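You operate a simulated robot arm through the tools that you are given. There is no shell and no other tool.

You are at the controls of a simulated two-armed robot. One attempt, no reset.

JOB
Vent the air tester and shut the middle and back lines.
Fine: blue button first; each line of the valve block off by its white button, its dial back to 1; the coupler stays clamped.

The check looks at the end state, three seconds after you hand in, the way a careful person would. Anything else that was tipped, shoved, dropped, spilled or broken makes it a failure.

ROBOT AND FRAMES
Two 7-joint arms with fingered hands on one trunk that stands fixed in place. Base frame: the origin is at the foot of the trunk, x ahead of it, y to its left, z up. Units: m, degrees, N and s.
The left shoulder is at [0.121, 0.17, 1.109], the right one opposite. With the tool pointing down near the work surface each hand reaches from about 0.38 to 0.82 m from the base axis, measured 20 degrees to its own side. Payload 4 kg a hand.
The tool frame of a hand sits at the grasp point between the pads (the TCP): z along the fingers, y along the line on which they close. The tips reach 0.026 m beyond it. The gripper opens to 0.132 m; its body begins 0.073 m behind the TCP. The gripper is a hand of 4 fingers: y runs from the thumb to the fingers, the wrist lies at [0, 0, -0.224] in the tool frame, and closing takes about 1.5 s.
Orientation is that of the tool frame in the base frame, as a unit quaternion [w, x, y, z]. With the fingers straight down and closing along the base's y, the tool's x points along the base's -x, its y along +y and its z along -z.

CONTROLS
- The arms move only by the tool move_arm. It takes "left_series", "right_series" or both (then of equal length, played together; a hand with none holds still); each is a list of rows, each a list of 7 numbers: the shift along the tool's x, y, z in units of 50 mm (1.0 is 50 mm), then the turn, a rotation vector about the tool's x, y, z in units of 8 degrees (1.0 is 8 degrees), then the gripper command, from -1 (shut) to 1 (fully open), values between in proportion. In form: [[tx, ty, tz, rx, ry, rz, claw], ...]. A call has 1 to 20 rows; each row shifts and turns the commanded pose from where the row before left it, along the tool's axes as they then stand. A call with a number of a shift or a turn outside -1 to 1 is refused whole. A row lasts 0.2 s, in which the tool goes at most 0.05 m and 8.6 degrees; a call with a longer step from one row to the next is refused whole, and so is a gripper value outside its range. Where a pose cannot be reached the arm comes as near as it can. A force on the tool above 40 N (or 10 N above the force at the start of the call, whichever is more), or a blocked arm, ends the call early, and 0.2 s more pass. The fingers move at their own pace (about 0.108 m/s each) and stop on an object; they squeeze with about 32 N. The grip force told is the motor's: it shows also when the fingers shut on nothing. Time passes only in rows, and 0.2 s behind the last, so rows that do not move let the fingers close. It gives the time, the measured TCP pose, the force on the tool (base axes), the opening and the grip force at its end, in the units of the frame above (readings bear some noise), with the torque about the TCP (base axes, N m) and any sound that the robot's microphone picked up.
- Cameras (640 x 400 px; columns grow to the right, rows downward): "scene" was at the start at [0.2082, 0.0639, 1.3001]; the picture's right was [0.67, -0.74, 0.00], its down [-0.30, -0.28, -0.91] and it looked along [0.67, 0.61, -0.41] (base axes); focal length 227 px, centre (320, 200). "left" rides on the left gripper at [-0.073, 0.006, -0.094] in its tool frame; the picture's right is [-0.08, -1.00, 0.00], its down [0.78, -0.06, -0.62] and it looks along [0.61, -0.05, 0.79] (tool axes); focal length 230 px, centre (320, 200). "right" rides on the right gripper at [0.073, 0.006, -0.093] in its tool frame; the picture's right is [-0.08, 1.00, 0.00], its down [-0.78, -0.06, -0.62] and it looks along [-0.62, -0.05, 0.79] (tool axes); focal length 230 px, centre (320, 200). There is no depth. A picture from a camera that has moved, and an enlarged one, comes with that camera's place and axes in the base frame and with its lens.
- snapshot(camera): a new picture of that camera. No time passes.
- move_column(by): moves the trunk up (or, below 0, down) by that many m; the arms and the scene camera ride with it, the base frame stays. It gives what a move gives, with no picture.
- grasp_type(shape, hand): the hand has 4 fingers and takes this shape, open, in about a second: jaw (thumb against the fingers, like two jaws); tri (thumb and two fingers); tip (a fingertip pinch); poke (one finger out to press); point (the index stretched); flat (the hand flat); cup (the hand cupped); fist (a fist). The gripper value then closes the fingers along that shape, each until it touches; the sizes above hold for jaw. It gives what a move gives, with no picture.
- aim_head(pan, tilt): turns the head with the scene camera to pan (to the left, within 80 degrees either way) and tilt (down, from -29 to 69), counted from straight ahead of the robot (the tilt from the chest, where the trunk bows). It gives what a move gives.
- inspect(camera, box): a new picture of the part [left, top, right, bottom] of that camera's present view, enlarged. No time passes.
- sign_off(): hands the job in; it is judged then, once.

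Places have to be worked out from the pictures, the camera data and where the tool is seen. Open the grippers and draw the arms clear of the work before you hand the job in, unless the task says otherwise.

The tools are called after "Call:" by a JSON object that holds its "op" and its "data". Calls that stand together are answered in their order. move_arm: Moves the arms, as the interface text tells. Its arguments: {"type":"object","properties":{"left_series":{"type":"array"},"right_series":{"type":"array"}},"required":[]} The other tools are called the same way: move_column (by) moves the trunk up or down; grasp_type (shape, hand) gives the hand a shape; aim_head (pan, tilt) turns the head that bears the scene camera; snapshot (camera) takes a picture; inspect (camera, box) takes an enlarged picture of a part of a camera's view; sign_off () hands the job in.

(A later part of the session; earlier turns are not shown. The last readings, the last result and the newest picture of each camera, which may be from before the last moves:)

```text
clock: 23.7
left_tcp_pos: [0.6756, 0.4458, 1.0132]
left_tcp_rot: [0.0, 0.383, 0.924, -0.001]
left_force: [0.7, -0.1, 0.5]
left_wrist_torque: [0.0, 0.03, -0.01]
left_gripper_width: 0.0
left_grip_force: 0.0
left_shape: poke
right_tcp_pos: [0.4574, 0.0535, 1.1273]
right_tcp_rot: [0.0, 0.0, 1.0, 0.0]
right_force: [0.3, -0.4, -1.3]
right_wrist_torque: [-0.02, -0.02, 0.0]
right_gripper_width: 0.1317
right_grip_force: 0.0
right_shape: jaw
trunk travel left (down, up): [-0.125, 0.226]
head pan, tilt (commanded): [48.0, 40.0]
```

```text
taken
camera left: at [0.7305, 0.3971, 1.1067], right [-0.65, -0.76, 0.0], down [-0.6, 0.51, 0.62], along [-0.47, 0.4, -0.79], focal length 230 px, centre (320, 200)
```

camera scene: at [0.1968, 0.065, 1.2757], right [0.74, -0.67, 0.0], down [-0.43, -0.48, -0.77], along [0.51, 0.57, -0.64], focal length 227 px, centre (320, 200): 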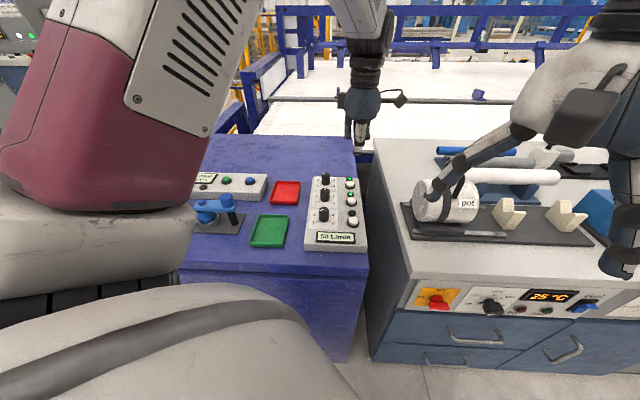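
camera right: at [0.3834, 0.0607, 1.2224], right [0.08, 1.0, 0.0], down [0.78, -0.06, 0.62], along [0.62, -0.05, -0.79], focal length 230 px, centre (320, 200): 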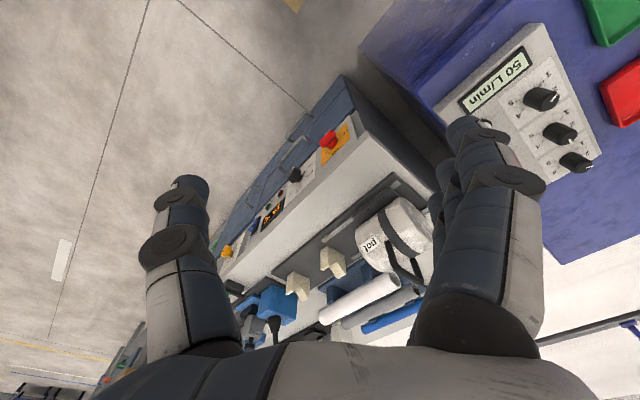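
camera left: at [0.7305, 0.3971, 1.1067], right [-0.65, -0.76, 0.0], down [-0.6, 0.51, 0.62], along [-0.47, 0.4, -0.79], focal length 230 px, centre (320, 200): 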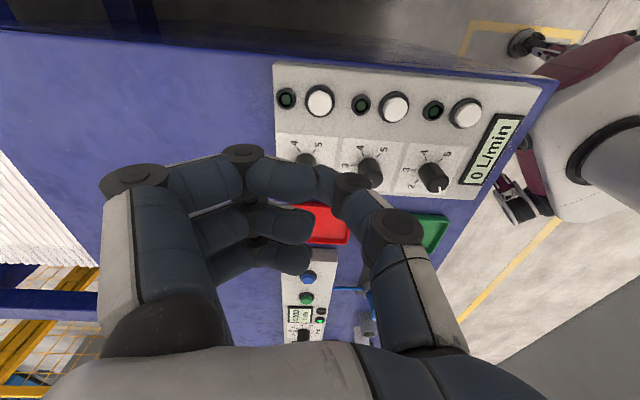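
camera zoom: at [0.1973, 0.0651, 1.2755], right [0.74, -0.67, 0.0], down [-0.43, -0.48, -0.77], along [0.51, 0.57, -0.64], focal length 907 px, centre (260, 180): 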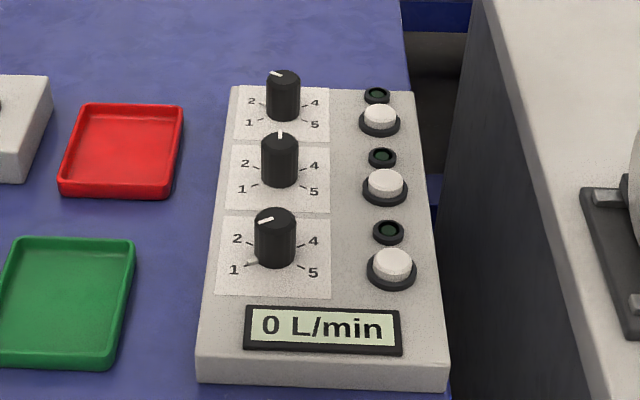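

All lamps are off and the display reads 0 L/min. Next come the dials, so I change the left hand to the fingertip pinch and look at it.

Call:
{"op": "grasp_type", "data": {"shape": "tip", "hand": "left"}}

Call:
{"op": "snapshot", "data": {"camera": "left"}}

Call:
{"op": "inspect", "data": {"camera": "scene", "box": [310, 30, 430, 140]}}

```text
clock: 24.6
left_tcp_pos: [0.6751, 0.4457, 1.0131]
left_tcp_rot: [0.0, 0.383, 0.924, 0.0]
left_force: [-0.1, -0.3, 1.0]
left_wrist_torque: [0.0, 0.03, -0.03]
left_gripper_width: 0.1319
left_grip_force: 0.0
left_shape: tip
right_tcp_pos: [0.4568, 0.0549, 1.1284]
right_tcp_rot: [0.0, 0.0, 1.0, 0.0]
right_force: [1.0, -0.7, -1.1]
right_wrist_torque: [0.03, -0.03, 0.03]
right_gripper_width: 0.1319
right_grip_force: 0.0
right_shape: jaw
trunk travel left (down, up): [-0.125, 0.226]
head pan, tilt (commanded): [48.0, 40.0]
```

```text
taken
camera left: at [0.7302, 0.3969, 1.1068], right [-0.65, -0.76, 0.0], down [-0.6, 0.51, 0.62], along [-0.47, 0.4, -0.79], focal length 230 px, centre (320, 200)
```

left: 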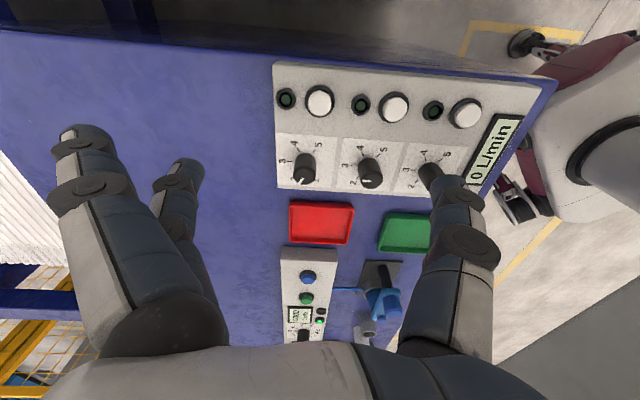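

```text
3.64 times, centred on (370, 85) of scene
camera zoom: at [0.1969, 0.065, 1.2757], right [0.74, -0.67, 0.0], down [-0.43, -0.48, -0.77], along [0.51, 0.57, -0.64], focal length 824 px, centre (138, 618)
```

zoom: 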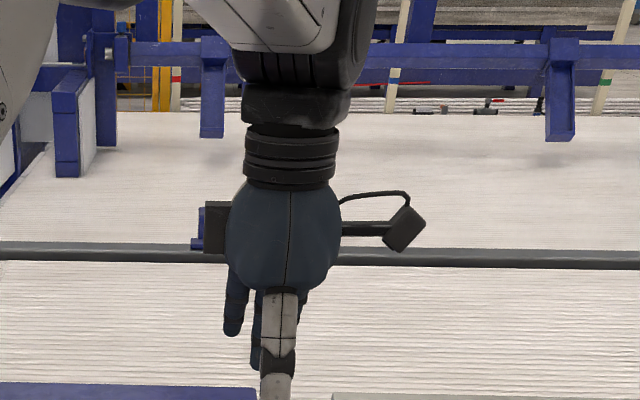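

The tip shape spreads wide; I close to about 50 mm opening in the air to see where the tips go.

Call:
{"op": "move_arm", "data": {"left_series": [[0, 0, 0, 0, 0, 0, -0.24], [0, 0, 0, 0, 0, 0, -0.24], [0, 0, 0, 0, 0, 0, -0.24], [0, 0, 0, 0, 0, 0, -0.24], [0, 0, 0, 0, 0, 0, -0.24], [0, 0, 0, 0, 0, 0, -0.24]]}}

Call:
{"op": "snapshot", "data": {"camera": "left"}}

Call:
{"op": "snapshot", "data": {"camera": "scene"}}

```text
clock: 26.0
left_tcp_pos: [0.6738, 0.4441, 1.0123]
left_tcp_rot: [0.0, 0.382, 0.924, 0.0]
left_force: [0.0, 0.2, -0.4]
left_wrist_torque: [0.0, -0.01, 0.01]
left_gripper_width: 0.0506
left_grip_force: 0.1
left_shape: tip
right_tcp_pos: [0.4574, 0.0551, 1.1273]
right_tcp_rot: [0.0, 0.0, 1.0, 0.0]
right_force: [0.8, 0.6, 0.3]
right_wrist_torque: [-0.02, 0.03, 0.0]
right_gripper_width: 0.1318
right_grip_force: 0.1
right_shape: jaw
trunk travel left (down, up): [-0.125, 0.226]
head pan, tilt (commanded): [48.0, 40.0]
```

```text
taken
camera left: at [0.7302, 0.3969, 1.1069], right [-0.65, -0.76, 0.0], down [-0.6, 0.51, 0.62], along [-0.47, 0.4, -0.79], focal length 230 px, centre (320, 200)
```

left: 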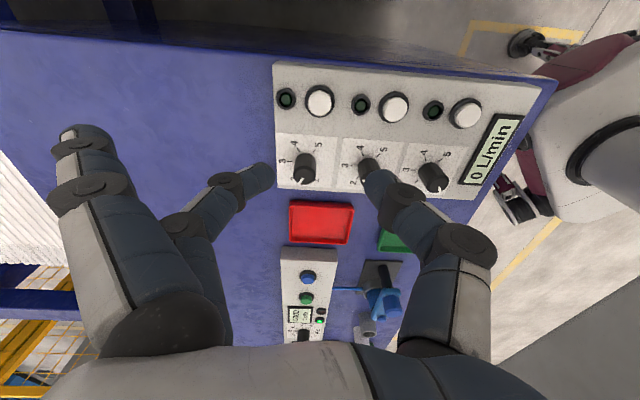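

```text
taken
camera scene: at [0.1968, 0.065, 1.2757], right [0.74, -0.67, 0.0], down [-0.43, -0.48, -0.77], along [0.51, 0.57, -0.64], focal length 227 px, centre (320, 200)
```

scene: 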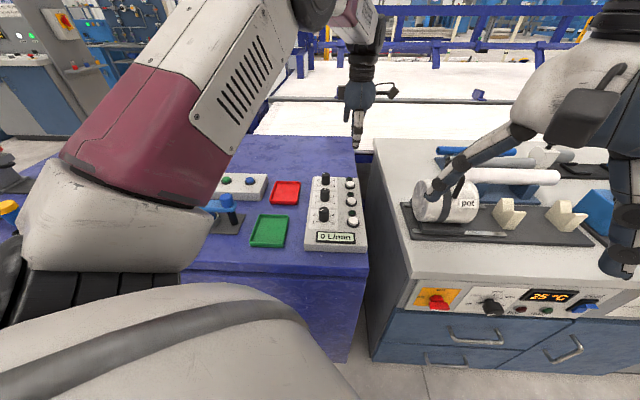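

In tip shape the index and ring fingers stay stretched out to the side. I look at tri and jaw closed to a similar opening to choose the most compact one for the dial.

Call:
{"op": "grasp_type", "data": {"shape": "tri", "hand": "left"}}

Call:
{"op": "move_arm", "data": {"left_series": [[0, 0, 0, 0, 0, 0, -0.24], [0, 0, 0, 0, 0, 0, -0.24], [0, 0, 0, 0, 0, 0, -0.24], [0, 0, 0, 0, 0, 0, -0.24], [0, 0, 0, 0, 0, 0, -0.24], [0, 0, 0, 0, 0, 0, -0.24]]}}

Call:
{"op": "snapshot", "data": {"camera": "left"}}

Call:
{"op": "inspect", "data": {"camera": "scene", "box": [310, 60, 430, 170]}}

```text
clock: 26.9
left_tcp_pos: [0.6739, 0.446, 1.0124]
left_tcp_rot: [0.0, 0.383, 0.924, 0.0]
left_force: [1.3, 0.3, -0.6]
left_wrist_torque: [-0.02, -0.01, 0.03]
left_gripper_width: 0.132
left_grip_force: 0.1
left_shape: tri
right_tcp_pos: [0.456, 0.0547, 1.1286]
right_tcp_rot: [0.0, 0.0, 1.0, 0.0]
right_force: [-0.6, 0.0, -0.2]
right_wrist_torque: [-0.02, -0.05, -0.02]
right_gripper_width: 0.1317
right_grip_force: 0.1
right_shape: jaw
trunk travel left (down, up): [-0.125, 0.226]
head pan, tilt (commanded): [48.0, 40.0]
```

```text
clock: 28.3
left_tcp_pos: [0.6753, 0.4456, 1.0139]
left_tcp_rot: [0.0, 0.384, 0.924, 0.0]
left_force: [-0.5, 0.7, 0.1]
left_wrist_torque: [0.04, -0.03, -0.02]
left_gripper_width: 0.0508
left_grip_force: 0.1
left_shape: tri
right_tcp_pos: [0.4572, 0.0551, 1.1285]
right_tcp_rot: [-0.001, 0.001, 1.0, 0.0]
right_force: [0.8, -0.9, -0.6]
right_wrist_torque: [-0.01, 0.0, 0.03]
right_gripper_width: 0.1315
right_grip_force: 0.0
right_shape: jaw
trunk travel left (down, up): [-0.125, 0.226]
head pan, tilt (commanded): [48.0, 40.0]
```

```text
taken
camera left: at [0.7302, 0.397, 1.1069], right [-0.65, -0.76, 0.0], down [-0.6, 0.51, 0.62], along [-0.47, 0.4, -0.79], focal length 230 px, centre (320, 200)
```

left: 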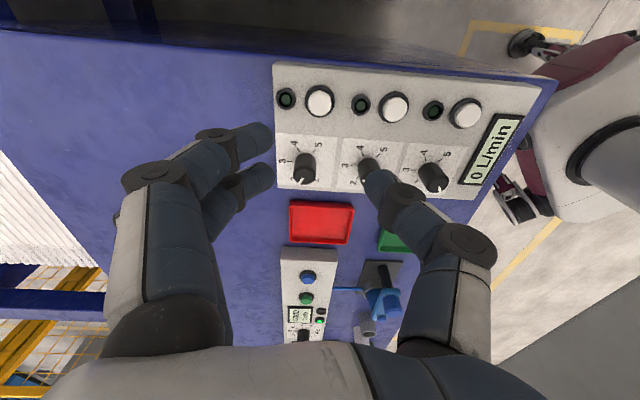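

```text
3.64 times, centred on (370, 115) of scene
camera zoom: at [0.1968, 0.065, 1.2757], right [0.74, -0.67, 0.0], down [-0.43, -0.48, -0.77], along [0.51, 0.57, -0.64], focal length 824 px, centre (138, 509)
```

zoom: 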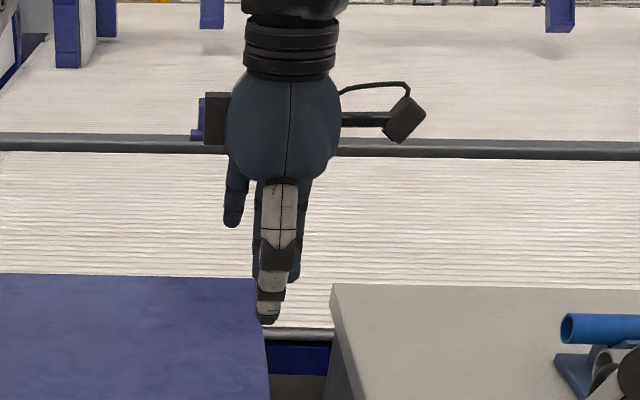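

Tri still leaves the ring finger stretched out. I look at jaw at the same opening.

Call:
{"op": "grasp_type", "data": {"shape": "jaw", "hand": "left"}}

Call:
{"op": "move_arm", "data": {"left_series": [[0, 0, 0, 0, 0, 0, -0.24], [0, 0, 0, 0, 0, 0, -0.24], [0, 0, 0, 0, 0, 0, -0.24], [0, 0, 0, 0, 0, 0, -0.24], [0, 0, 0, 0, 0, 0, -0.24], [0, 0, 0, 0, 0, 0, -0.24]]}}

Call:
{"op": "snapshot", "data": {"camera": "left"}}

Call:
{"op": "inspect", "data": {"camera": "scene", "box": [310, 60, 430, 170]}}

```text
clock: 29.2
left_tcp_pos: [0.6761, 0.4446, 1.0126]
left_tcp_rot: [-0.001, 0.383, 0.924, 0.0]
left_force: [-0.5, -0.8, -0.2]
left_wrist_torque: [0.05, -0.03, 0.03]
left_gripper_width: 0.132
left_grip_force: 0.1
left_shape: jaw
right_tcp_pos: [0.4574, 0.0546, 1.1281]
right_tcp_rot: [-0.001, -0.001, 1.0, -0.001]
right_force: [0.3, -0.1, 0.1]
right_wrist_torque: [0.03, 0.02, -0.02]
right_gripper_width: 0.1318
right_grip_force: 0.1
right_shape: jaw
trunk travel left (down, up): [-0.125, 0.226]
head pan, tilt (commanded): [48.0, 40.0]
```

```text
clock: 30.6
left_tcp_pos: [0.6747, 0.4451, 1.0127]
left_tcp_rot: [0.001, 0.383, 0.924, 0.0]
left_force: [0.4, 0.4, 0.6]
left_wrist_torque: [-0.01, 0.0, 0.01]
left_gripper_width: 0.0508
left_grip_force: 0.0
left_shape: jaw
right_tcp_pos: [0.4575, 0.0536, 1.1274]
right_tcp_rot: [0.0, 0.0, 1.0, 0.0]
right_force: [-0.3, -0.1, 0.5]
right_wrist_torque: [0.01, 0.01, 0.01]
right_gripper_width: 0.1317
right_grip_force: 0.0
right_shape: jaw
trunk travel left (down, up): [-0.125, 0.226]
head pan, tilt (commanded): [48.0, 40.0]
```

```text
taken
camera left: at [0.7302, 0.397, 1.1069], right [-0.65, -0.76, 0.0], down [-0.6, 0.51, 0.62], along [-0.47, 0.4, -0.79], focal length 230 px, centre (320, 200)
```

left: 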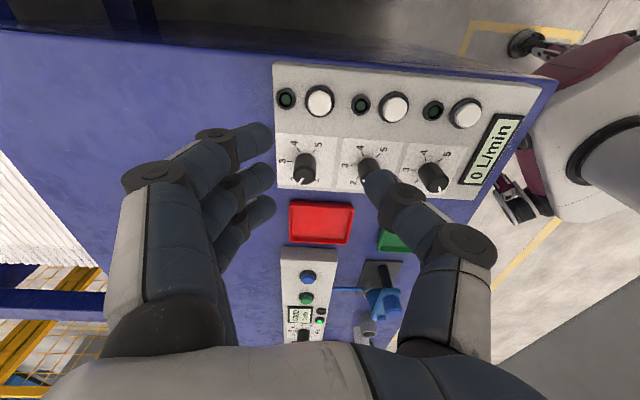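

```text
3.64 times, centred on (370, 115) of scene
camera zoom: at [0.1968, 0.065, 1.2757], right [0.74, -0.67, 0.0], down [-0.43, -0.48, -0.77], along [0.51, 0.57, -0.64], focal length 824 px, centre (138, 509)
```

zoom: 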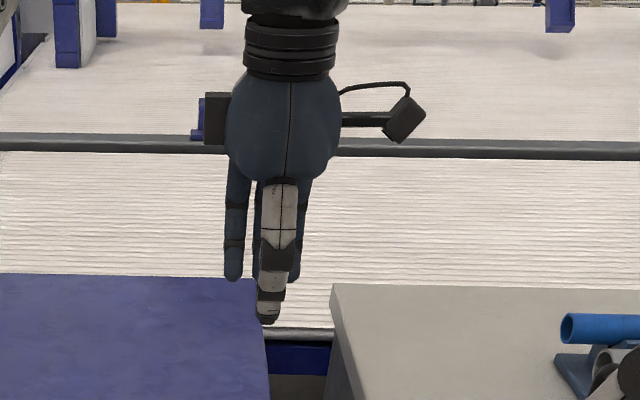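

Jaw is the most compact: thumb and middle finger can pinch the dial while the outer fingers straddle it. I measure the dial positions from the enlarged left view.

Call:
{"op": "inspect", "data": {"camera": "left", "box": [265, 120, 465, 210]}}

Call:
{"op": "inspect", "data": {"camera": "scene", "box": [300, 160, 370, 230]}}

```text
3.20 times, centred on (365, 165) of left
camera zoom: at [0.7302, 0.397, 1.1069], right [-0.65, -0.76, 0.0], down [-0.6, 0.51, 0.62], along [-0.47, 0.4, -0.79], focal length 736 px, centre (176, 312)
```

zoom: 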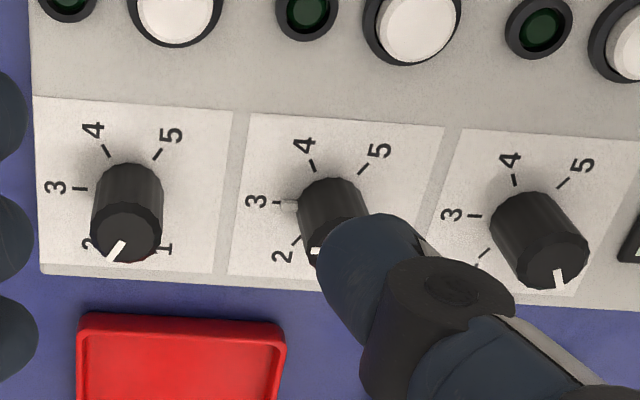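

```text
5.71 times, centred on (335, 195) of scene
camera zoom: at [0.1968, 0.065, 1.2757], right [0.74, -0.67, 0.0], down [-0.43, -0.48, -0.77], along [0.51, 0.57, -0.64], focal length 1295 px, centre (234, 229)
```

zoom: 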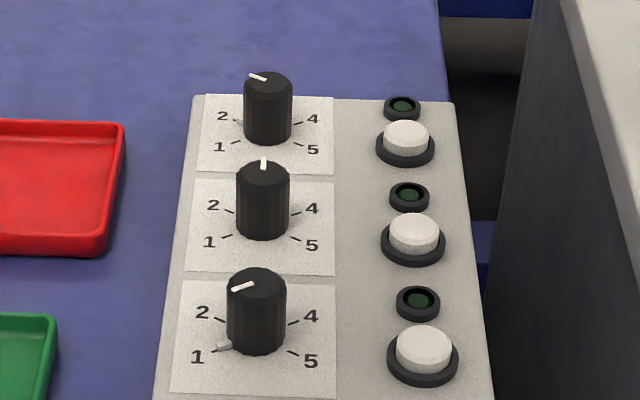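

From both cameras the dial tops are near z=0.864, the middle dial near [0.566, 0.453] and the back one near [0.626, 0.512]. I move over the middle dial with about 60 mm opening, staying above it, to check alignment.

Call:
{"op": "move_arm", "data": {"left_series": [[0.275, -0.238, 0, 0, 0, 0, -0.09], [0.275, -0.238, 0, 0, 0, 0, -0.09], [0.275, -0.238, 0.1, 0, 0, 0, -0.09], [0.275, -0.238, 0.3, 0, 0, 0, -0.09], [0.275, -0.238, 0.4, 0, 0, 0, -0.09], [0.275, -0.238, 0.4, 0, 0, 0, -0.09], [0, 0, 0.4, 0, 0, 0, -0.09], [0, 0, 0, 0, 0, 0, -0.09]]}}

Call:
{"op": "snapshot", "data": {"camera": "left"}}

Call:
{"op": "snapshot", "data": {"camera": "scene"}}

Call:
{"op": "inspect", "data": {"camera": "left", "box": [220, 80, 460, 240]}}

Call:
{"op": "inspect", "data": {"camera": "scene", "box": [290, 130, 370, 230]}}

```text
clock: 32.4
left_tcp_pos: [0.5632, 0.4552, 0.9334]
left_tcp_rot: [0.0, 0.383, 0.924, 0.0]
left_force: [-0.6, 0.1, -0.3]
left_wrist_torque: [0.0, -0.02, -0.04]
left_gripper_width: 0.0596
left_grip_force: 0.0
left_shape: jaw
right_tcp_pos: [0.4577, 0.0554, 1.1287]
right_tcp_rot: [0.001, 0.0, 1.0, 0.0]
right_force: [0.1, 0.3, -0.1]
right_wrist_torque: [0.02, -0.04, 0.02]
right_gripper_width: 0.1318
right_grip_force: 0.2
right_shape: jaw
trunk travel left (down, up): [-0.125, 0.226]
head pan, tilt (commanded): [48.0, 40.0]
```

```text
taken
camera left: at [0.6202, 0.4061, 1.0277], right [-0.65, -0.76, 0.0], down [-0.6, 0.51, 0.62], along [-0.47, 0.4, -0.79], focal length 230 px, centre (320, 200)
```

left: 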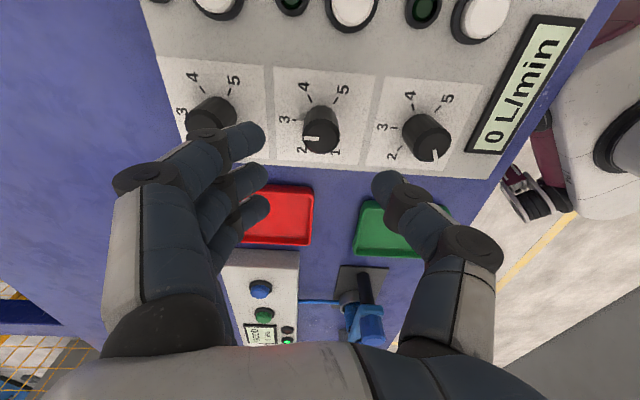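

```text
taken
camera scene: at [0.1963, 0.0648, 1.2759], right [0.74, -0.67, 0.0], down [-0.43, -0.48, -0.77], along [0.51, 0.57, -0.64], focal length 227 px, centre (320, 200)
```

scene: 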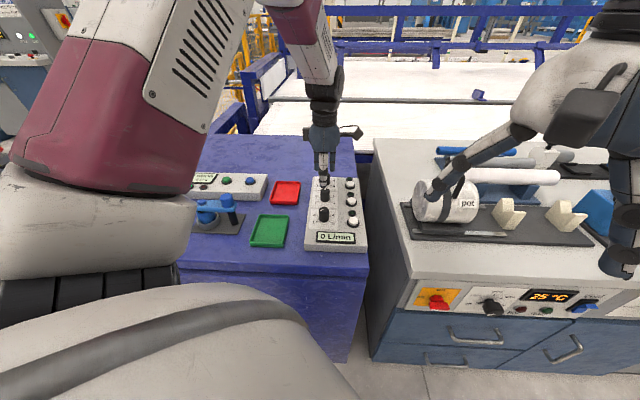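

```text
2.50 times, centred on (340, 160) of left
camera zoom: at [0.6202, 0.4061, 1.0277], right [-0.65, -0.76, 0.0], down [-0.6, 0.51, 0.62], along [-0.47, 0.4, -0.79], focal length 575 px, centre (270, 300)
```

zoom: 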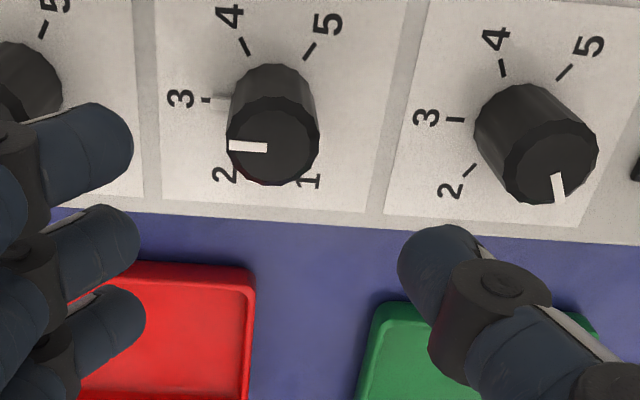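

```text
4.00 times, centred on (330, 180) of scene
camera zoom: at [0.1963, 0.0648, 1.2759], right [0.74, -0.67, 0.0], down [-0.43, -0.48, -0.77], along [0.51, 0.57, -0.64], focal length 907 px, centre (280, 280)
```

zoom: 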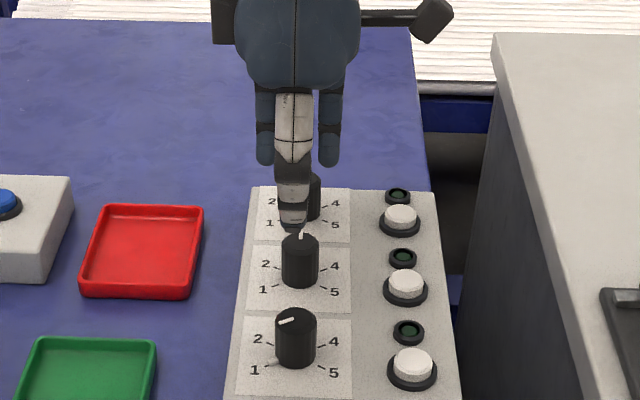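

The hand needs a 4 mm shift toward the buttons to be centred on the dial. Before gripping I test in the air that the wrist can turn the full 120° counterclockwise here.

Call:
{"op": "move_arm", "data": {"left_series": [[-0.08, 0, 0, 0, 0, -1, -0.09], [0, 0, 0, 0, 0, -1, -0.09], [0, 0, 0, 0, 0, -1, -0.09], [0, 0, 0, 0, 0, -1, -0.09], [0, 0, 0, 0, 0, -1, -0.09], [0, 0, 0, 0, 0, -1, -0.09], [0, 0, 0, 0, 0, -1, -0.09], [0, 0, 0, 0, 0, -1, -0.09], [0, 0, 0, 0, 0, -1, -0.09], [0, 0, 0, 0, 0, -1, -0.09], [0, 0, 0, 0, 0, -1, -0.09], [0, 0, 0, 0, 0, -1, -0.09], [0, 0, 0, 0, 0, -1, -0.09], [0, 0, 0, 0, 0, -1, -0.09], [0, 0, 0, 0, 0, -1, -0.09], [0, 0, 0, 0, 0, 0, -0.09]]}}

Call:
{"op": "snapshot", "data": {"camera": "left"}}

Call:
{"op": "inspect", "data": {"camera": "scene", "box": [290, 130, 370, 230]}}

```text
clock: 35.8
left_tcp_pos: [0.5675, 0.4503, 0.9329]
left_tcp_rot: [0.0, -0.609, 0.793, 0.0]
left_force: [0.2, 0.5, -0.3]
left_wrist_torque: [0.02, -0.03, 0.0]
left_gripper_width: 0.0594
left_grip_force: 0.0
left_shape: jaw
right_tcp_pos: [0.4573, 0.0544, 1.1277]
right_tcp_rot: [0.001, 0.001, 1.0, 0.0]
right_force: [1.1, 0.2, 0.1]
right_wrist_torque: [0.03, 0.0, 0.0]
right_gripper_width: 0.1317
right_grip_force: 0.0
right_shape: jaw
trunk travel left (down, up): [-0.125, 0.226]
head pan, tilt (commanded): [48.0, 40.0]
```

```text
taken
camera left: at [0.5809, 0.5225, 1.027], right [0.98, -0.18, 0.0], down [-0.14, -0.77, 0.62], along [-0.11, -0.61, -0.79], focal length 230 px, centre (320, 200)
```

left: 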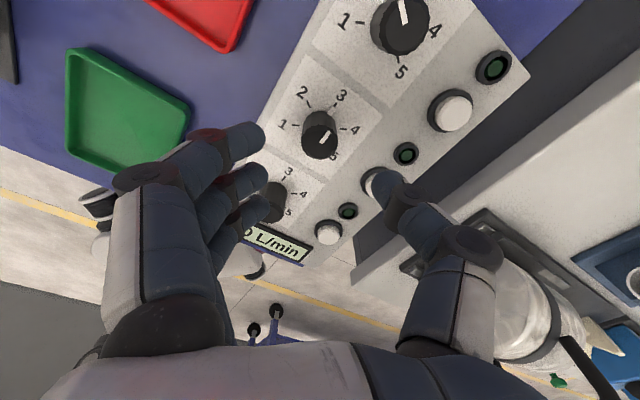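

```text
4.00 times, centred on (330, 180) of scene
camera zoom: at [0.1968, 0.0649, 1.2757], right [0.74, -0.67, 0.0], down [-0.43, -0.48, -0.77], along [0.51, 0.57, -0.64], focal length 907 px, centre (280, 280)
```

zoom: 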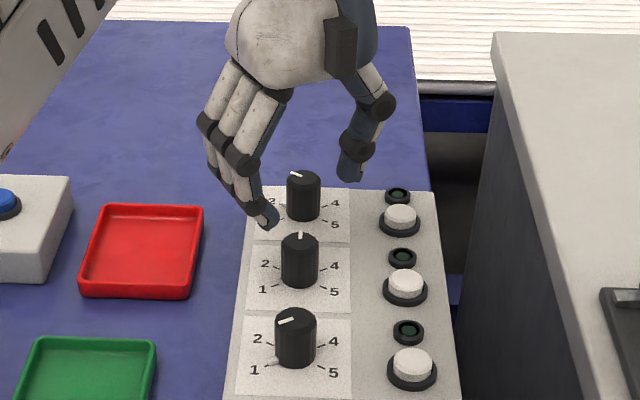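

The wrist turns the full range. I use this view from the other side to re-measure the middle dial.

Call:
{"op": "inspect", "data": {"camera": "left", "box": [240, 70, 440, 220]}}

```text
2.67 times, centred on (340, 145) of left
camera zoom: at [0.5809, 0.5225, 1.027], right [0.98, -0.18, 0.0], down [-0.14, -0.77, 0.62], along [-0.11, -0.61, -0.79], focal length 614 px, centre (267, 347)
```

zoom: 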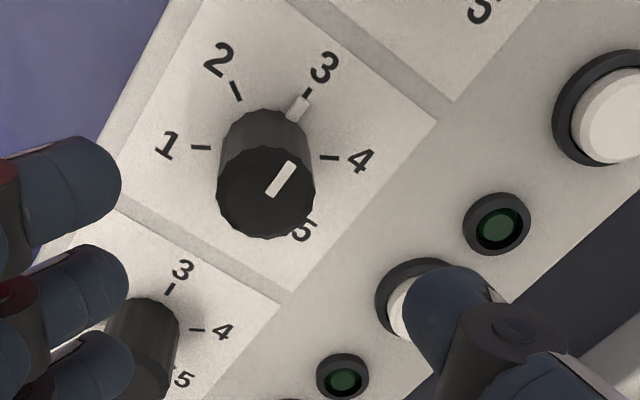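

The dial axis is now fixed at [0.567, 0.4505], its top at z=0.862 and the panel at about 0.830; the hand is centred on it. I turn back 120° and come down until the tips are just above the dial top.

Call:
{"op": "move_arm", "data": {"left_series": [[0, 0, 0, 0, 0, 1, -0.09], [0, 0, 0, 0, 0, 1, -0.09], [0, 0, 0, 0, 0, 1, -0.09], [0, 0, 0, 0, 0, 1, -0.09], [0, 0, 0, 0, 0, 1, -0.09], [0, 0, 0, 0, 0, 1, -0.09], [0, 0, 0, 0, 0, 1, -0.09], [0, 0, 0, 0, 0, 1, -0.09], [0, 0, 0, 0, 0, 1, -0.09], [0, 0, 0, 0, 0, 1, -0.09], [0, 0, 0, 0, 0, 1, -0.09], [0, 0, 0, 0, 0, 1, -0.09], [0, 0, 0, 0, 0, 1, -0.09], [0, 0, 0, 0, 0, 1, -0.09], [0, 0, 0, 0, 0, 1, -0.09], [0, 0, 0.25, 0, 0, 0, -0.09], [0, 0, 0.25, 0, 0, 0, -0.09], [0, 0, 0.2, 0, 0, 0, -0.09], [0, 0, 0, 0, 0, 0, -0.09]]}}

Call:
{"op": "snapshot", "data": {"camera": "left"}}

Call:
{"op": "inspect", "data": {"camera": "scene", "box": [290, 150, 370, 230]}}

```text
clock: 39.8
left_tcp_pos: [0.5685, 0.4504, 0.8973]
left_tcp_rot: [0.0, 0.383, 0.924, 0.0]
left_force: [-0.2, -0.2, 0.4]
left_wrist_torque: [-0.01, -0.02, 0.01]
left_gripper_width: 0.0593
left_grip_force: 0.0
left_shape: jaw
right_tcp_pos: [0.458, 0.055, 1.1284]
right_tcp_rot: [0.001, 0.0, 1.0, 0.0]
right_force: [0.3, -0.8, -0.1]
right_wrist_torque: [-0.02, 0.0, 0.0]
right_gripper_width: 0.1317
right_grip_force: 0.0
right_shape: jaw
trunk travel left (down, up): [-0.125, 0.226]
head pan, tilt (commanded): [48.0, 40.0]
```

```text
taken
camera left: at [0.6232, 0.4025, 0.9914], right [-0.65, -0.76, 0.0], down [-0.6, 0.51, 0.62], along [-0.47, 0.4, -0.79], focal length 230 px, centre (320, 200)
```

left: 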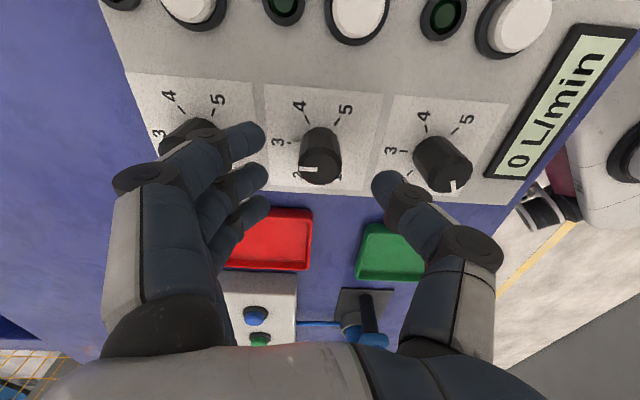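

```text
5.00 times, centred on (330, 190) of scene
camera zoom: at [0.1966, 0.0649, 1.2757], right [0.74, -0.67, 0.0], down [-0.43, -0.48, -0.77], along [0.51, 0.57, -0.64], focal length 1133 px, centre (270, 250)
```

zoom: 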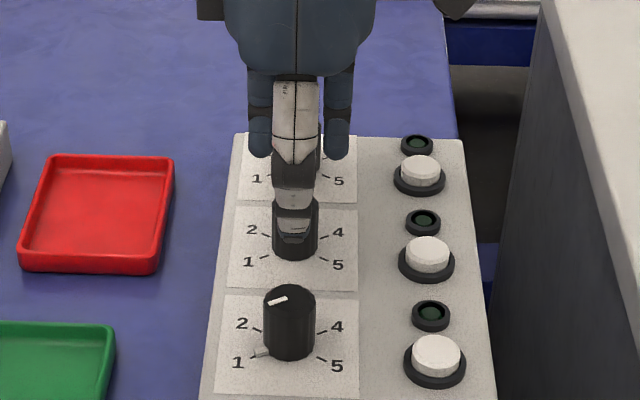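

Thumb is lined up with the dial in the scene view and the dial is centred between the tips. I lower 29 mm more with the hand open.

Call:
{"op": "move_arm", "data": {"left_series": [[0, 0, 0.1, 0, 0, 0, -0.09], [0, 0, 0.12, 0, 0, 0, -0.09], [0, 0, 0.12, 0, 0, 0, -0.09], [0, 0, 0.12, 0, 0, 0, -0.09], [0, 0, 0.12, 0, 0, 0, -0.09], [0, 0, 0, 0, 0, 0, -0.09]]}}

Call:
{"op": "snapshot", "data": {"camera": "left"}}

Call:
{"op": "inspect", "data": {"camera": "scene", "box": [290, 150, 370, 230]}}

```text
clock: 41.2
left_tcp_pos: [0.5667, 0.4507, 0.8677]
left_tcp_rot: [0.0, 0.382, 0.924, 0.0]
left_force: [-0.8, -0.2, 0.3]
left_wrist_torque: [-0.01, -0.02, -0.02]
left_gripper_width: 0.0594
left_grip_force: 0.1
left_shape: jaw
right_tcp_pos: [0.4576, 0.0549, 1.1281]
right_tcp_rot: [0.001, 0.0, 1.0, 0.0]
right_force: [0.4, 0.3, -0.2]
right_wrist_torque: [0.02, 0.03, 0.04]
right_gripper_width: 0.1317
right_grip_force: 0.0
right_shape: jaw
trunk travel left (down, up): [-0.125, 0.226]
head pan, tilt (commanded): [48.0, 40.0]
```

```text
taken
camera left: at [0.6228, 0.4023, 0.9627], right [-0.65, -0.76, 0.0], down [-0.6, 0.51, 0.62], along [-0.47, 0.4, -0.79], focal length 230 px, centre (320, 200)
```

left: 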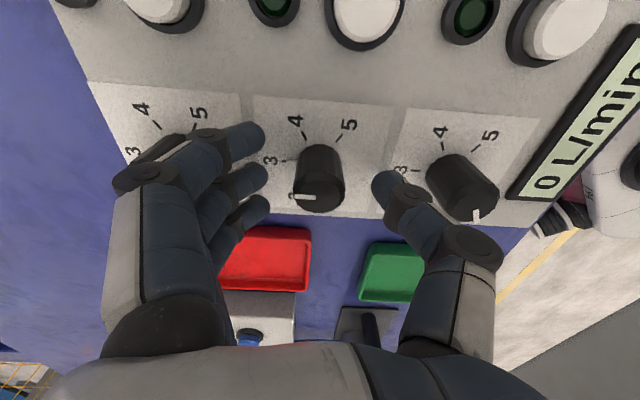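

```text
5.00 times, centred on (330, 190) of scene
camera zoom: at [0.1967, 0.0649, 1.2757], right [0.74, -0.67, 0.0], down [-0.43, -0.48, -0.77], along [0.51, 0.57, -0.64], focal length 1133 px, centre (270, 250)
```

zoom: 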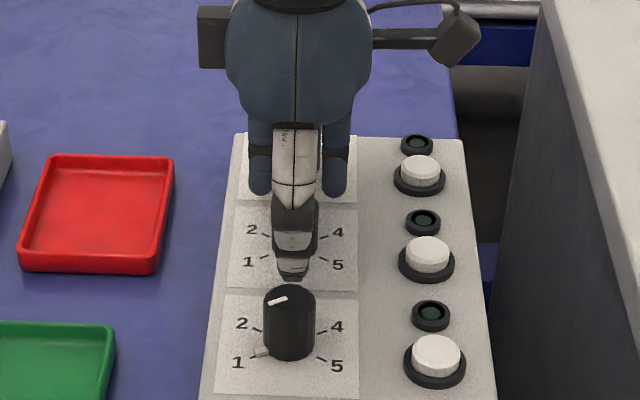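

The dial sits freely between thumb and fingers with no contact force. I close gently to a commanded width below the dial's diameter.

Call:
{"op": "move_arm", "data": {"left_series": [[0, 0, 0, 0, 0, 0, -0.4], [0, 0, 0, 0, 0, 0, -0.6], [0, 0, 0, 0, 0, 0, -0.75], [0, 0, 0, 0, 0, 0, -0.75], [0, 0, 0, 0, 0, 0, -0.75], [0, 0, 0, 0, 0, 0, -0.75]]}}

Call:
{"op": "snapshot", "data": {"camera": "left"}}

Call:
{"op": "inspect", "data": {"camera": "scene", "box": [290, 150, 370, 230]}}

```text
clock: 42.6
left_tcp_pos: [0.5664, 0.4494, 0.8681]
left_tcp_rot: [-0.001, 0.382, 0.924, -0.001]
left_force: [-12.3, -12.4, -4.2]
left_wrist_torque: [-0.12, 0.1, 0.01]
left_gripper_width: 0.0073
left_grip_force: 32.0
left_shape: jaw
right_tcp_pos: [0.4566, 0.052, 1.1282]
right_tcp_rot: [0.001, 0.0, 1.0, 0.001]
right_force: [0.2, -0.3, 0.2]
right_wrist_torque: [0.02, 0.01, 0.01]
right_gripper_width: 0.1318
right_grip_force: 0.0
right_shape: jaw
trunk travel left (down, up): [-0.125, 0.226]
head pan, tilt (commanded): [48.0, 40.0]
```

```text
taken
camera left: at [0.6216, 0.4009, 0.9625], right [-0.65, -0.76, 0.0], down [-0.6, 0.51, 0.62], along [-0.47, 0.4, -0.79], focal length 230 px, centre (320, 200)
```

left: 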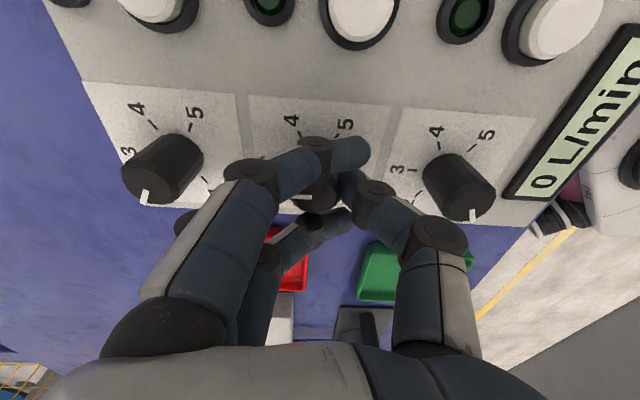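

```text
5.00 times, centred on (330, 190) of scene
camera zoom: at [0.1961, 0.064, 1.2758], right [0.74, -0.67, 0.0], down [-0.43, -0.48, -0.77], along [0.51, 0.57, -0.64], focal length 1133 px, centre (270, 250)
```

zoom: 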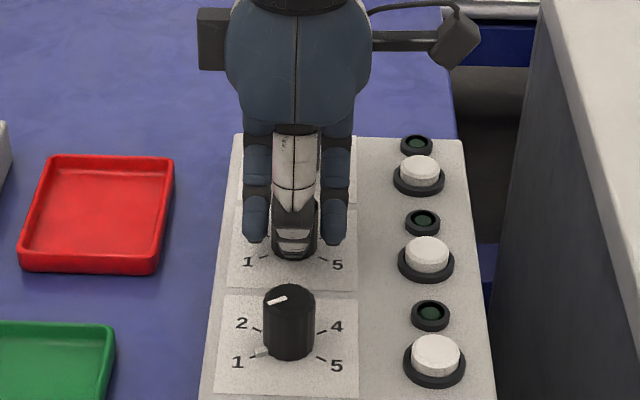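

The thumb and middle finger hold the dial (32 N), with the outer fingers straddling it, and the block hasn't moved; there is about 17 N sideways because of the uneven fingers. I turn a first 24° counterclockwise and see whether the dial follows.

Call:
{"op": "move_arm", "data": {"left_series": [[0, 0, 0, 0, 0, -0.5, -0.75], [0, 0, 0, 0, 0, -0.5, -0.75], [0, 0, 0, 0, 0, -0.5, -0.75], [0, 0, 0, 0, 0, -0.5, -0.75], [0, 0, 0, 0, 0, -0.5, -0.75], [0, 0, 0, 0, 0, -0.5, -0.75], [0, 0, 0, 0, 0, 0, -0.75]]}}

Call:
{"op": "inspect", "data": {"camera": "left", "box": [230, 80, 450, 240]}}

Call:
{"op": "inspect", "data": {"camera": "scene", "box": [290, 150, 370, 230]}}

```text
clock: 44.2
left_tcp_pos: [0.5661, 0.4494, 0.8709]
left_tcp_rot: [0.0, 0.183, 0.983, 0.0]
left_force: [-10.1, -17.5, -10.4]
left_wrist_torque: [-0.2, 0.11, -0.02]
left_gripper_width: 0.0068
left_grip_force: 31.3
left_shape: jaw
right_tcp_pos: [0.457, 0.0534, 1.1286]
right_tcp_rot: [0.001, -0.001, 1.0, 0.001]
right_force: [-0.6, -0.3, -0.6]
right_wrist_torque: [0.02, 0.02, 0.01]
right_gripper_width: 0.1317
right_grip_force: 0.0
right_shape: jaw
trunk travel left (down, up): [-0.125, 0.226]
head pan, tilt (commanded): [48.0, 40.0]
```

```text
2.50 times, centred on (340, 160) of left
camera zoom: at [0.6375, 0.4279, 0.9635], right [-0.28, -0.96, 0.0], down [-0.75, 0.22, 0.62], along [-0.59, 0.18, -0.79], focal length 575 px, centre (270, 300)
```

zoom: 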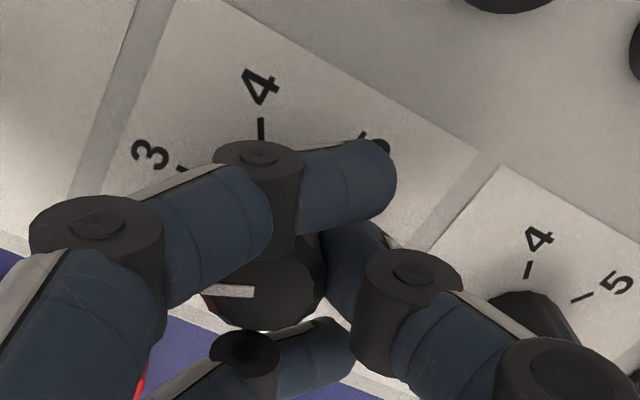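

```text
5.00 times, centred on (330, 190) of scene
camera zoom: at [0.1968, 0.0639, 1.2757], right [0.74, -0.67, 0.0], down [-0.43, -0.48, -0.77], along [0.51, 0.57, -0.64], focal length 1133 px, centre (270, 250)
```

zoom: 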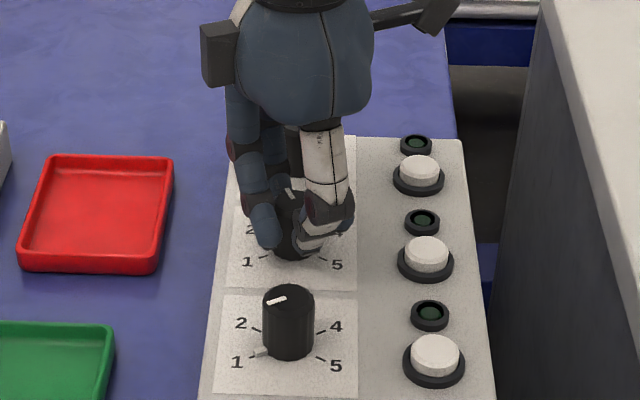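

The dial mark turned along with the hand. I continue with half of the remaining turn and watch forces.

Call:
{"op": "move_arm", "data": {"left_series": [[0, 0, 0, 0, 0, -0.6, -0.75], [0, 0, 0, 0, 0, -0.6, -0.75], [0, 0, 0, 0, 0, -0.6, -0.75], [0, 0, 0, 0, 0, -0.6, -0.75], [0, 0, 0, 0, 0, -0.6, -0.75], [0, 0, 0, 0, 0, -0.6, -0.75], [0, 0, 0, 0, 0, -0.6, -0.75], [0, 0, 0, 0, 0, -0.6, -0.75], [0, 0, 0, 0, 0, -0.6, -0.75], [0, 0, 0, 0, 0, -0.6, -0.75], [0, 0, 0, 0, 0, 0, -0.75]]}}

Call:
{"op": "inspect", "data": {"camera": "left", "box": [230, 80, 450, 240]}}

Call:
{"op": "inspect", "data": {"camera": "scene", "box": [290, 150, 370, 230]}}

```text
clock: 46.6
left_tcp_pos: [0.5686, 0.45, 0.8688]
left_tcp_rot: [0.0, -0.234, 0.972, 0.0]
left_force: [5.3, -16.5, -5.9]
left_wrist_torque: [-0.21, -0.08, -0.02]
left_gripper_width: 0.0069
left_grip_force: 32.1
left_shape: jaw
right_tcp_pos: [0.4569, 0.0532, 1.1279]
right_tcp_rot: [0.0, 0.0, 1.0, 0.001]
right_force: [0.8, 0.3, 0.0]
right_wrist_torque: [-0.01, 0.02, -0.01]
right_gripper_width: 0.1316
right_grip_force: 0.1
right_shape: jaw
trunk travel left (down, up): [-0.125, 0.226]
head pan, tilt (commanded): [48.0, 40.0]
```

```text
2.50 times, centred on (340, 160) of left
camera zoom: at [0.6309, 0.4873, 0.9634], right [0.52, -0.85, 0.0], down [-0.67, -0.41, 0.62], along [-0.53, -0.32, -0.79], focal length 575 px, centre (270, 300)
```

zoom: 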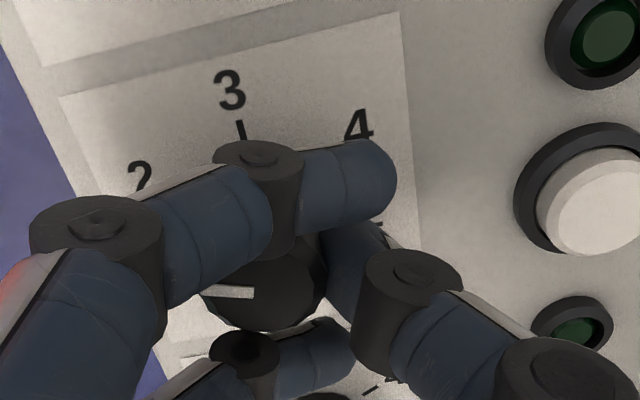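

```text
5.00 times, centred on (330, 190) of scene
camera zoom: at [0.1977, 0.0637, 1.2756], right [0.74, -0.67, 0.0], down [-0.43, -0.48, -0.77], along [0.51, 0.57, -0.64], focal length 1133 px, centre (270, 250)
```

zoom: 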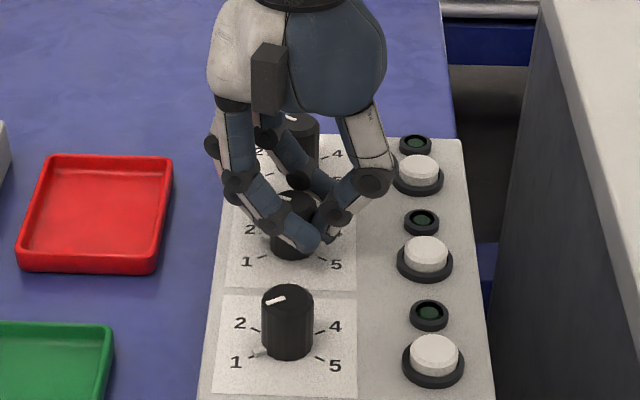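

The dial follows exactly. I do the remaining 48° to reach position 1.

Call:
{"op": "move_arm", "data": {"left_series": [[0, 0, 0, 0, 0, -0.6, -0.75], [0, 0, 0, 0, 0, -0.6, -0.75], [0, 0, 0, 0, 0, -0.6, -0.75], [0, 0, 0, 0, 0, -0.6, -0.75], [0, 0, 0, 0, 0, -0.6, -0.75], [0, 0, 0, 0, 0, -0.6, -0.75], [0, 0, 0, 0, 0, -0.6, -0.75], [0, 0, 0, 0, 0, -0.6, -0.75], [0, 0, 0, 0, 0, -0.6, -0.75], [0, 0, 0, 0, 0, -0.6, -0.75], [0, 0, 0, 0, 0, 0, -0.75]]}}

Call:
{"op": "inspect", "data": {"camera": "left", "box": [230, 80, 450, 240]}}

Call:
{"op": "inspect", "data": {"camera": "scene", "box": [290, 150, 370, 230]}}

```text
clock: 49.0
left_tcp_pos: [0.5696, 0.4516, 0.8695]
left_tcp_rot: [0.001, -0.609, 0.793, 0.002]
left_force: [13.0, -3.0, -1.8]
left_wrist_torque: [-0.03, -0.17, 0.02]
left_gripper_width: 0.0067
left_grip_force: 32.0
left_shape: jaw
right_tcp_pos: [0.4579, 0.0535, 1.1279]
right_tcp_rot: [0.0, 0.001, 1.0, 0.0]
right_force: [0.4, 0.0, -0.2]
right_wrist_torque: [0.01, 0.04, 0.03]
right_gripper_width: 0.1317
right_grip_force: 0.0
right_shape: jaw
trunk travel left (down, up): [-0.125, 0.226]
head pan, tilt (commanded): [48.0, 40.0]
```

```text
2.50 times, centred on (340, 160) of left
camera zoom: at [0.5827, 0.5221, 0.963], right [0.98, -0.18, 0.0], down [-0.14, -0.77, 0.62], along [-0.11, -0.61, -0.79], focal length 575 px, centre (270, 300)
```

zoom: 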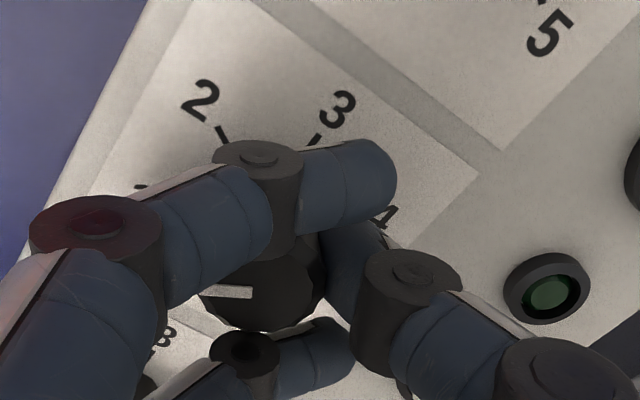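

```text
5.00 times, centred on (330, 190) of scene
camera zoom: at [0.1983, 0.0648, 1.2754], right [0.74, -0.67, 0.0], down [-0.43, -0.48, -0.77], along [0.51, 0.57, -0.64], focal length 1133 px, centre (270, 250)
```

zoom: 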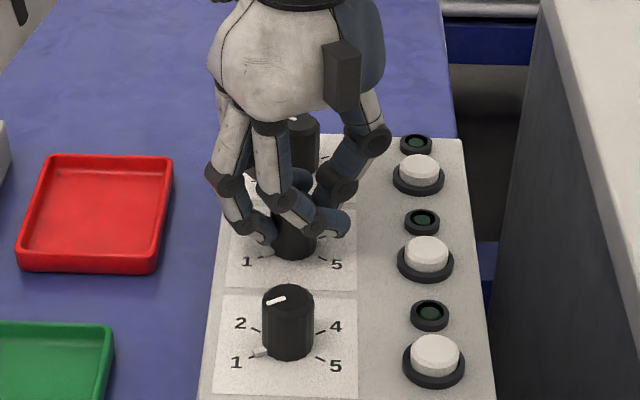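

The dial has turned about 120° and should be at 1. I open the fingers, then rise straight up and check.

Call:
{"op": "move_arm", "data": {"left_series": [[0, 0, 0, 0, 0, 0, -0.6], [0, 0, 0, 0, 0, 0, -0.4], [0, 0, 0, 0, 0, 0, -0.15], [0, 0, 0, 0, 0, 0, -0.15], [0, 0, 0, 0, 0, 0, -0.15], [0, 0, 0, 0, 0, 0, -0.15]]}}

Call:
{"op": "inspect", "data": {"camera": "left", "box": [210, 80, 450, 240]}}

Call:
{"op": "inspect", "data": {"camera": "scene", "box": [290, 150, 370, 230]}}

```text
clock: 50.4
left_tcp_pos: [0.5666, 0.4515, 0.8685]
left_tcp_rot: [0.001, -0.609, 0.793, 0.0]
left_force: [0.8, 0.5, -0.5]
left_wrist_torque: [-0.02, 0.03, -0.03]
left_gripper_width: 0.0555
left_grip_force: 0.1
left_shape: jaw
right_tcp_pos: [0.4577, 0.0549, 1.1283]
right_tcp_rot: [0.0, 0.0, 1.0, 0.001]
right_force: [0.6, -0.1, -0.6]
right_wrist_torque: [-0.03, -0.01, -0.04]
right_gripper_width: 0.1318
right_grip_force: 0.0
right_shape: jaw
trunk travel left (down, up): [-0.125, 0.226]
head pan, tilt (commanded): [48.0, 40.0]
```

```text
2.50 times, centred on (330, 160) of left
camera zoom: at [0.5815, 0.5219, 0.9633], right [0.98, -0.18, 0.0], down [-0.14, -0.77, 0.62], along [-0.11, -0.61, -0.79], focal length 575 px, centre (295, 300)
```

zoom: 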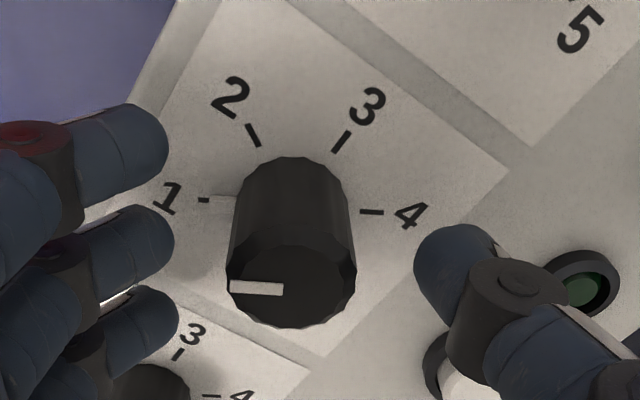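

```text
5.00 times, centred on (330, 190) of scene
camera zoom: at [0.1968, 0.065, 1.2757], right [0.74, -0.67, 0.0], down [-0.43, -0.48, -0.77], along [0.51, 0.57, -0.64], focal length 1133 px, centre (270, 250)
```

zoom: 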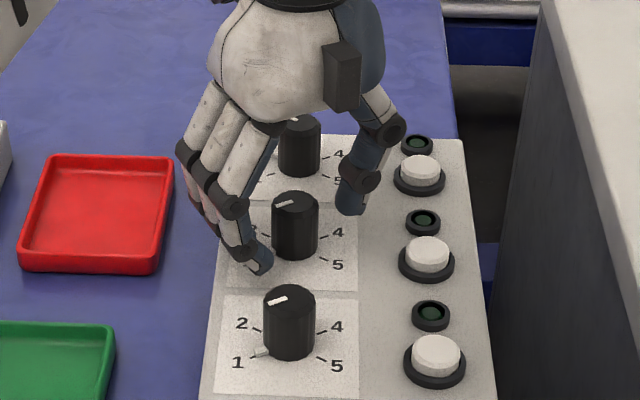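

The base pointer of the middle dial lies right on the tick of 1. I rise clear and move over the back dial.

Call:
{"op": "move_arm", "data": {"left_series": [[0, 0, -0.2, 0, 0, 0, -0.15], [0, 0, -0.3, 0, 0, 0, -0.15], [0, 0, -0.4, 0, 0, 0, -0.15], [0, 0, -0.4, 0, 0, 0, -0.15], [-0.36, -0.208, 0, 0, 0, 0, -0.15], [-0.36, -0.208, 0, 0, 0, 0, -0.15], [-0.36, -0.208, 0, 0, 0, 0, -0.15], [-0.36, -0.208, 0, 0, 0, 0, -0.15], [0, 0, 0, 0, 0, 0, -0.15]]}}

Call:
{"op": "inspect", "data": {"camera": "left", "box": [210, 60, 450, 220]}}

Call:
{"op": "inspect", "data": {"camera": "scene", "box": [290, 130, 370, 250]}}

```text
clock: 52.4
left_tcp_pos: [0.6245, 0.5096, 0.934]
left_tcp_rot: [0.0, -0.609, 0.793, 0.0]
left_force: [-0.7, 0.4, 1.0]
left_wrist_torque: [-0.02, 0.02, -0.02]
left_gripper_width: 0.0556
left_grip_force: 0.0
left_shape: jaw
right_tcp_pos: [0.4571, 0.0537, 1.1289]
right_tcp_rot: [0.001, 0.0, 1.0, 0.0]
right_force: [0.3, -0.2, 0.2]
right_wrist_torque: [-0.02, 0.03, -0.01]
right_gripper_width: 0.1317
right_grip_force: 0.0
right_shape: jaw
trunk travel left (down, up): [-0.125, 0.226]
head pan, tilt (commanded): [48.0, 40.0]
```

```text
2.50 times, centred on (330, 140) of left
camera zoom: at [0.6376, 0.5808, 1.0288], right [0.98, -0.18, 0.0], down [-0.14, -0.77, 0.62], along [-0.11, -0.61, -0.79], focal length 575 px, centre (295, 350)
```

zoom: 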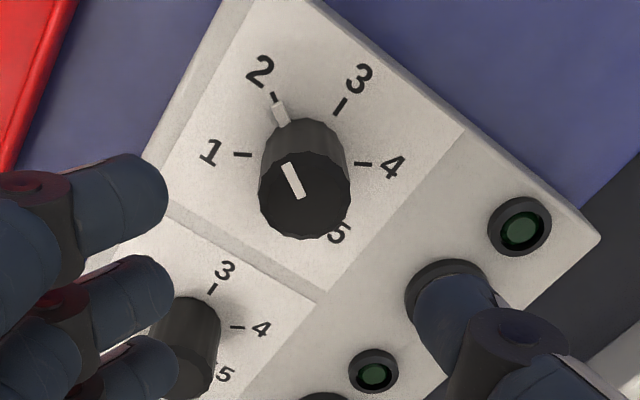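

```text
3.33 times, centred on (330, 190) of scene
camera zoom: at [0.1966, 0.0648, 1.2758], right [0.74, -0.67, 0.0], down [-0.43, -0.48, -0.77], along [0.51, 0.57, -0.64], focal length 756 px, centre (287, 233)
```

zoom: 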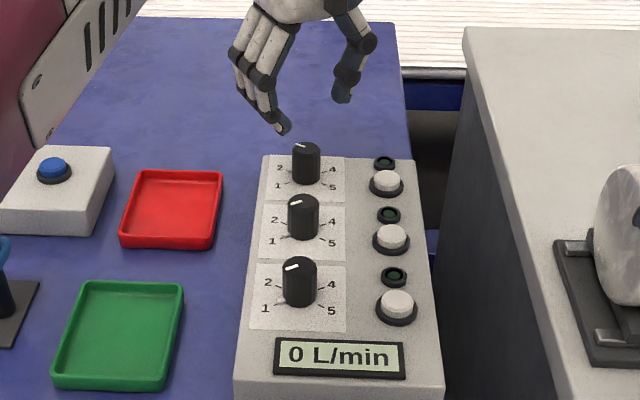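

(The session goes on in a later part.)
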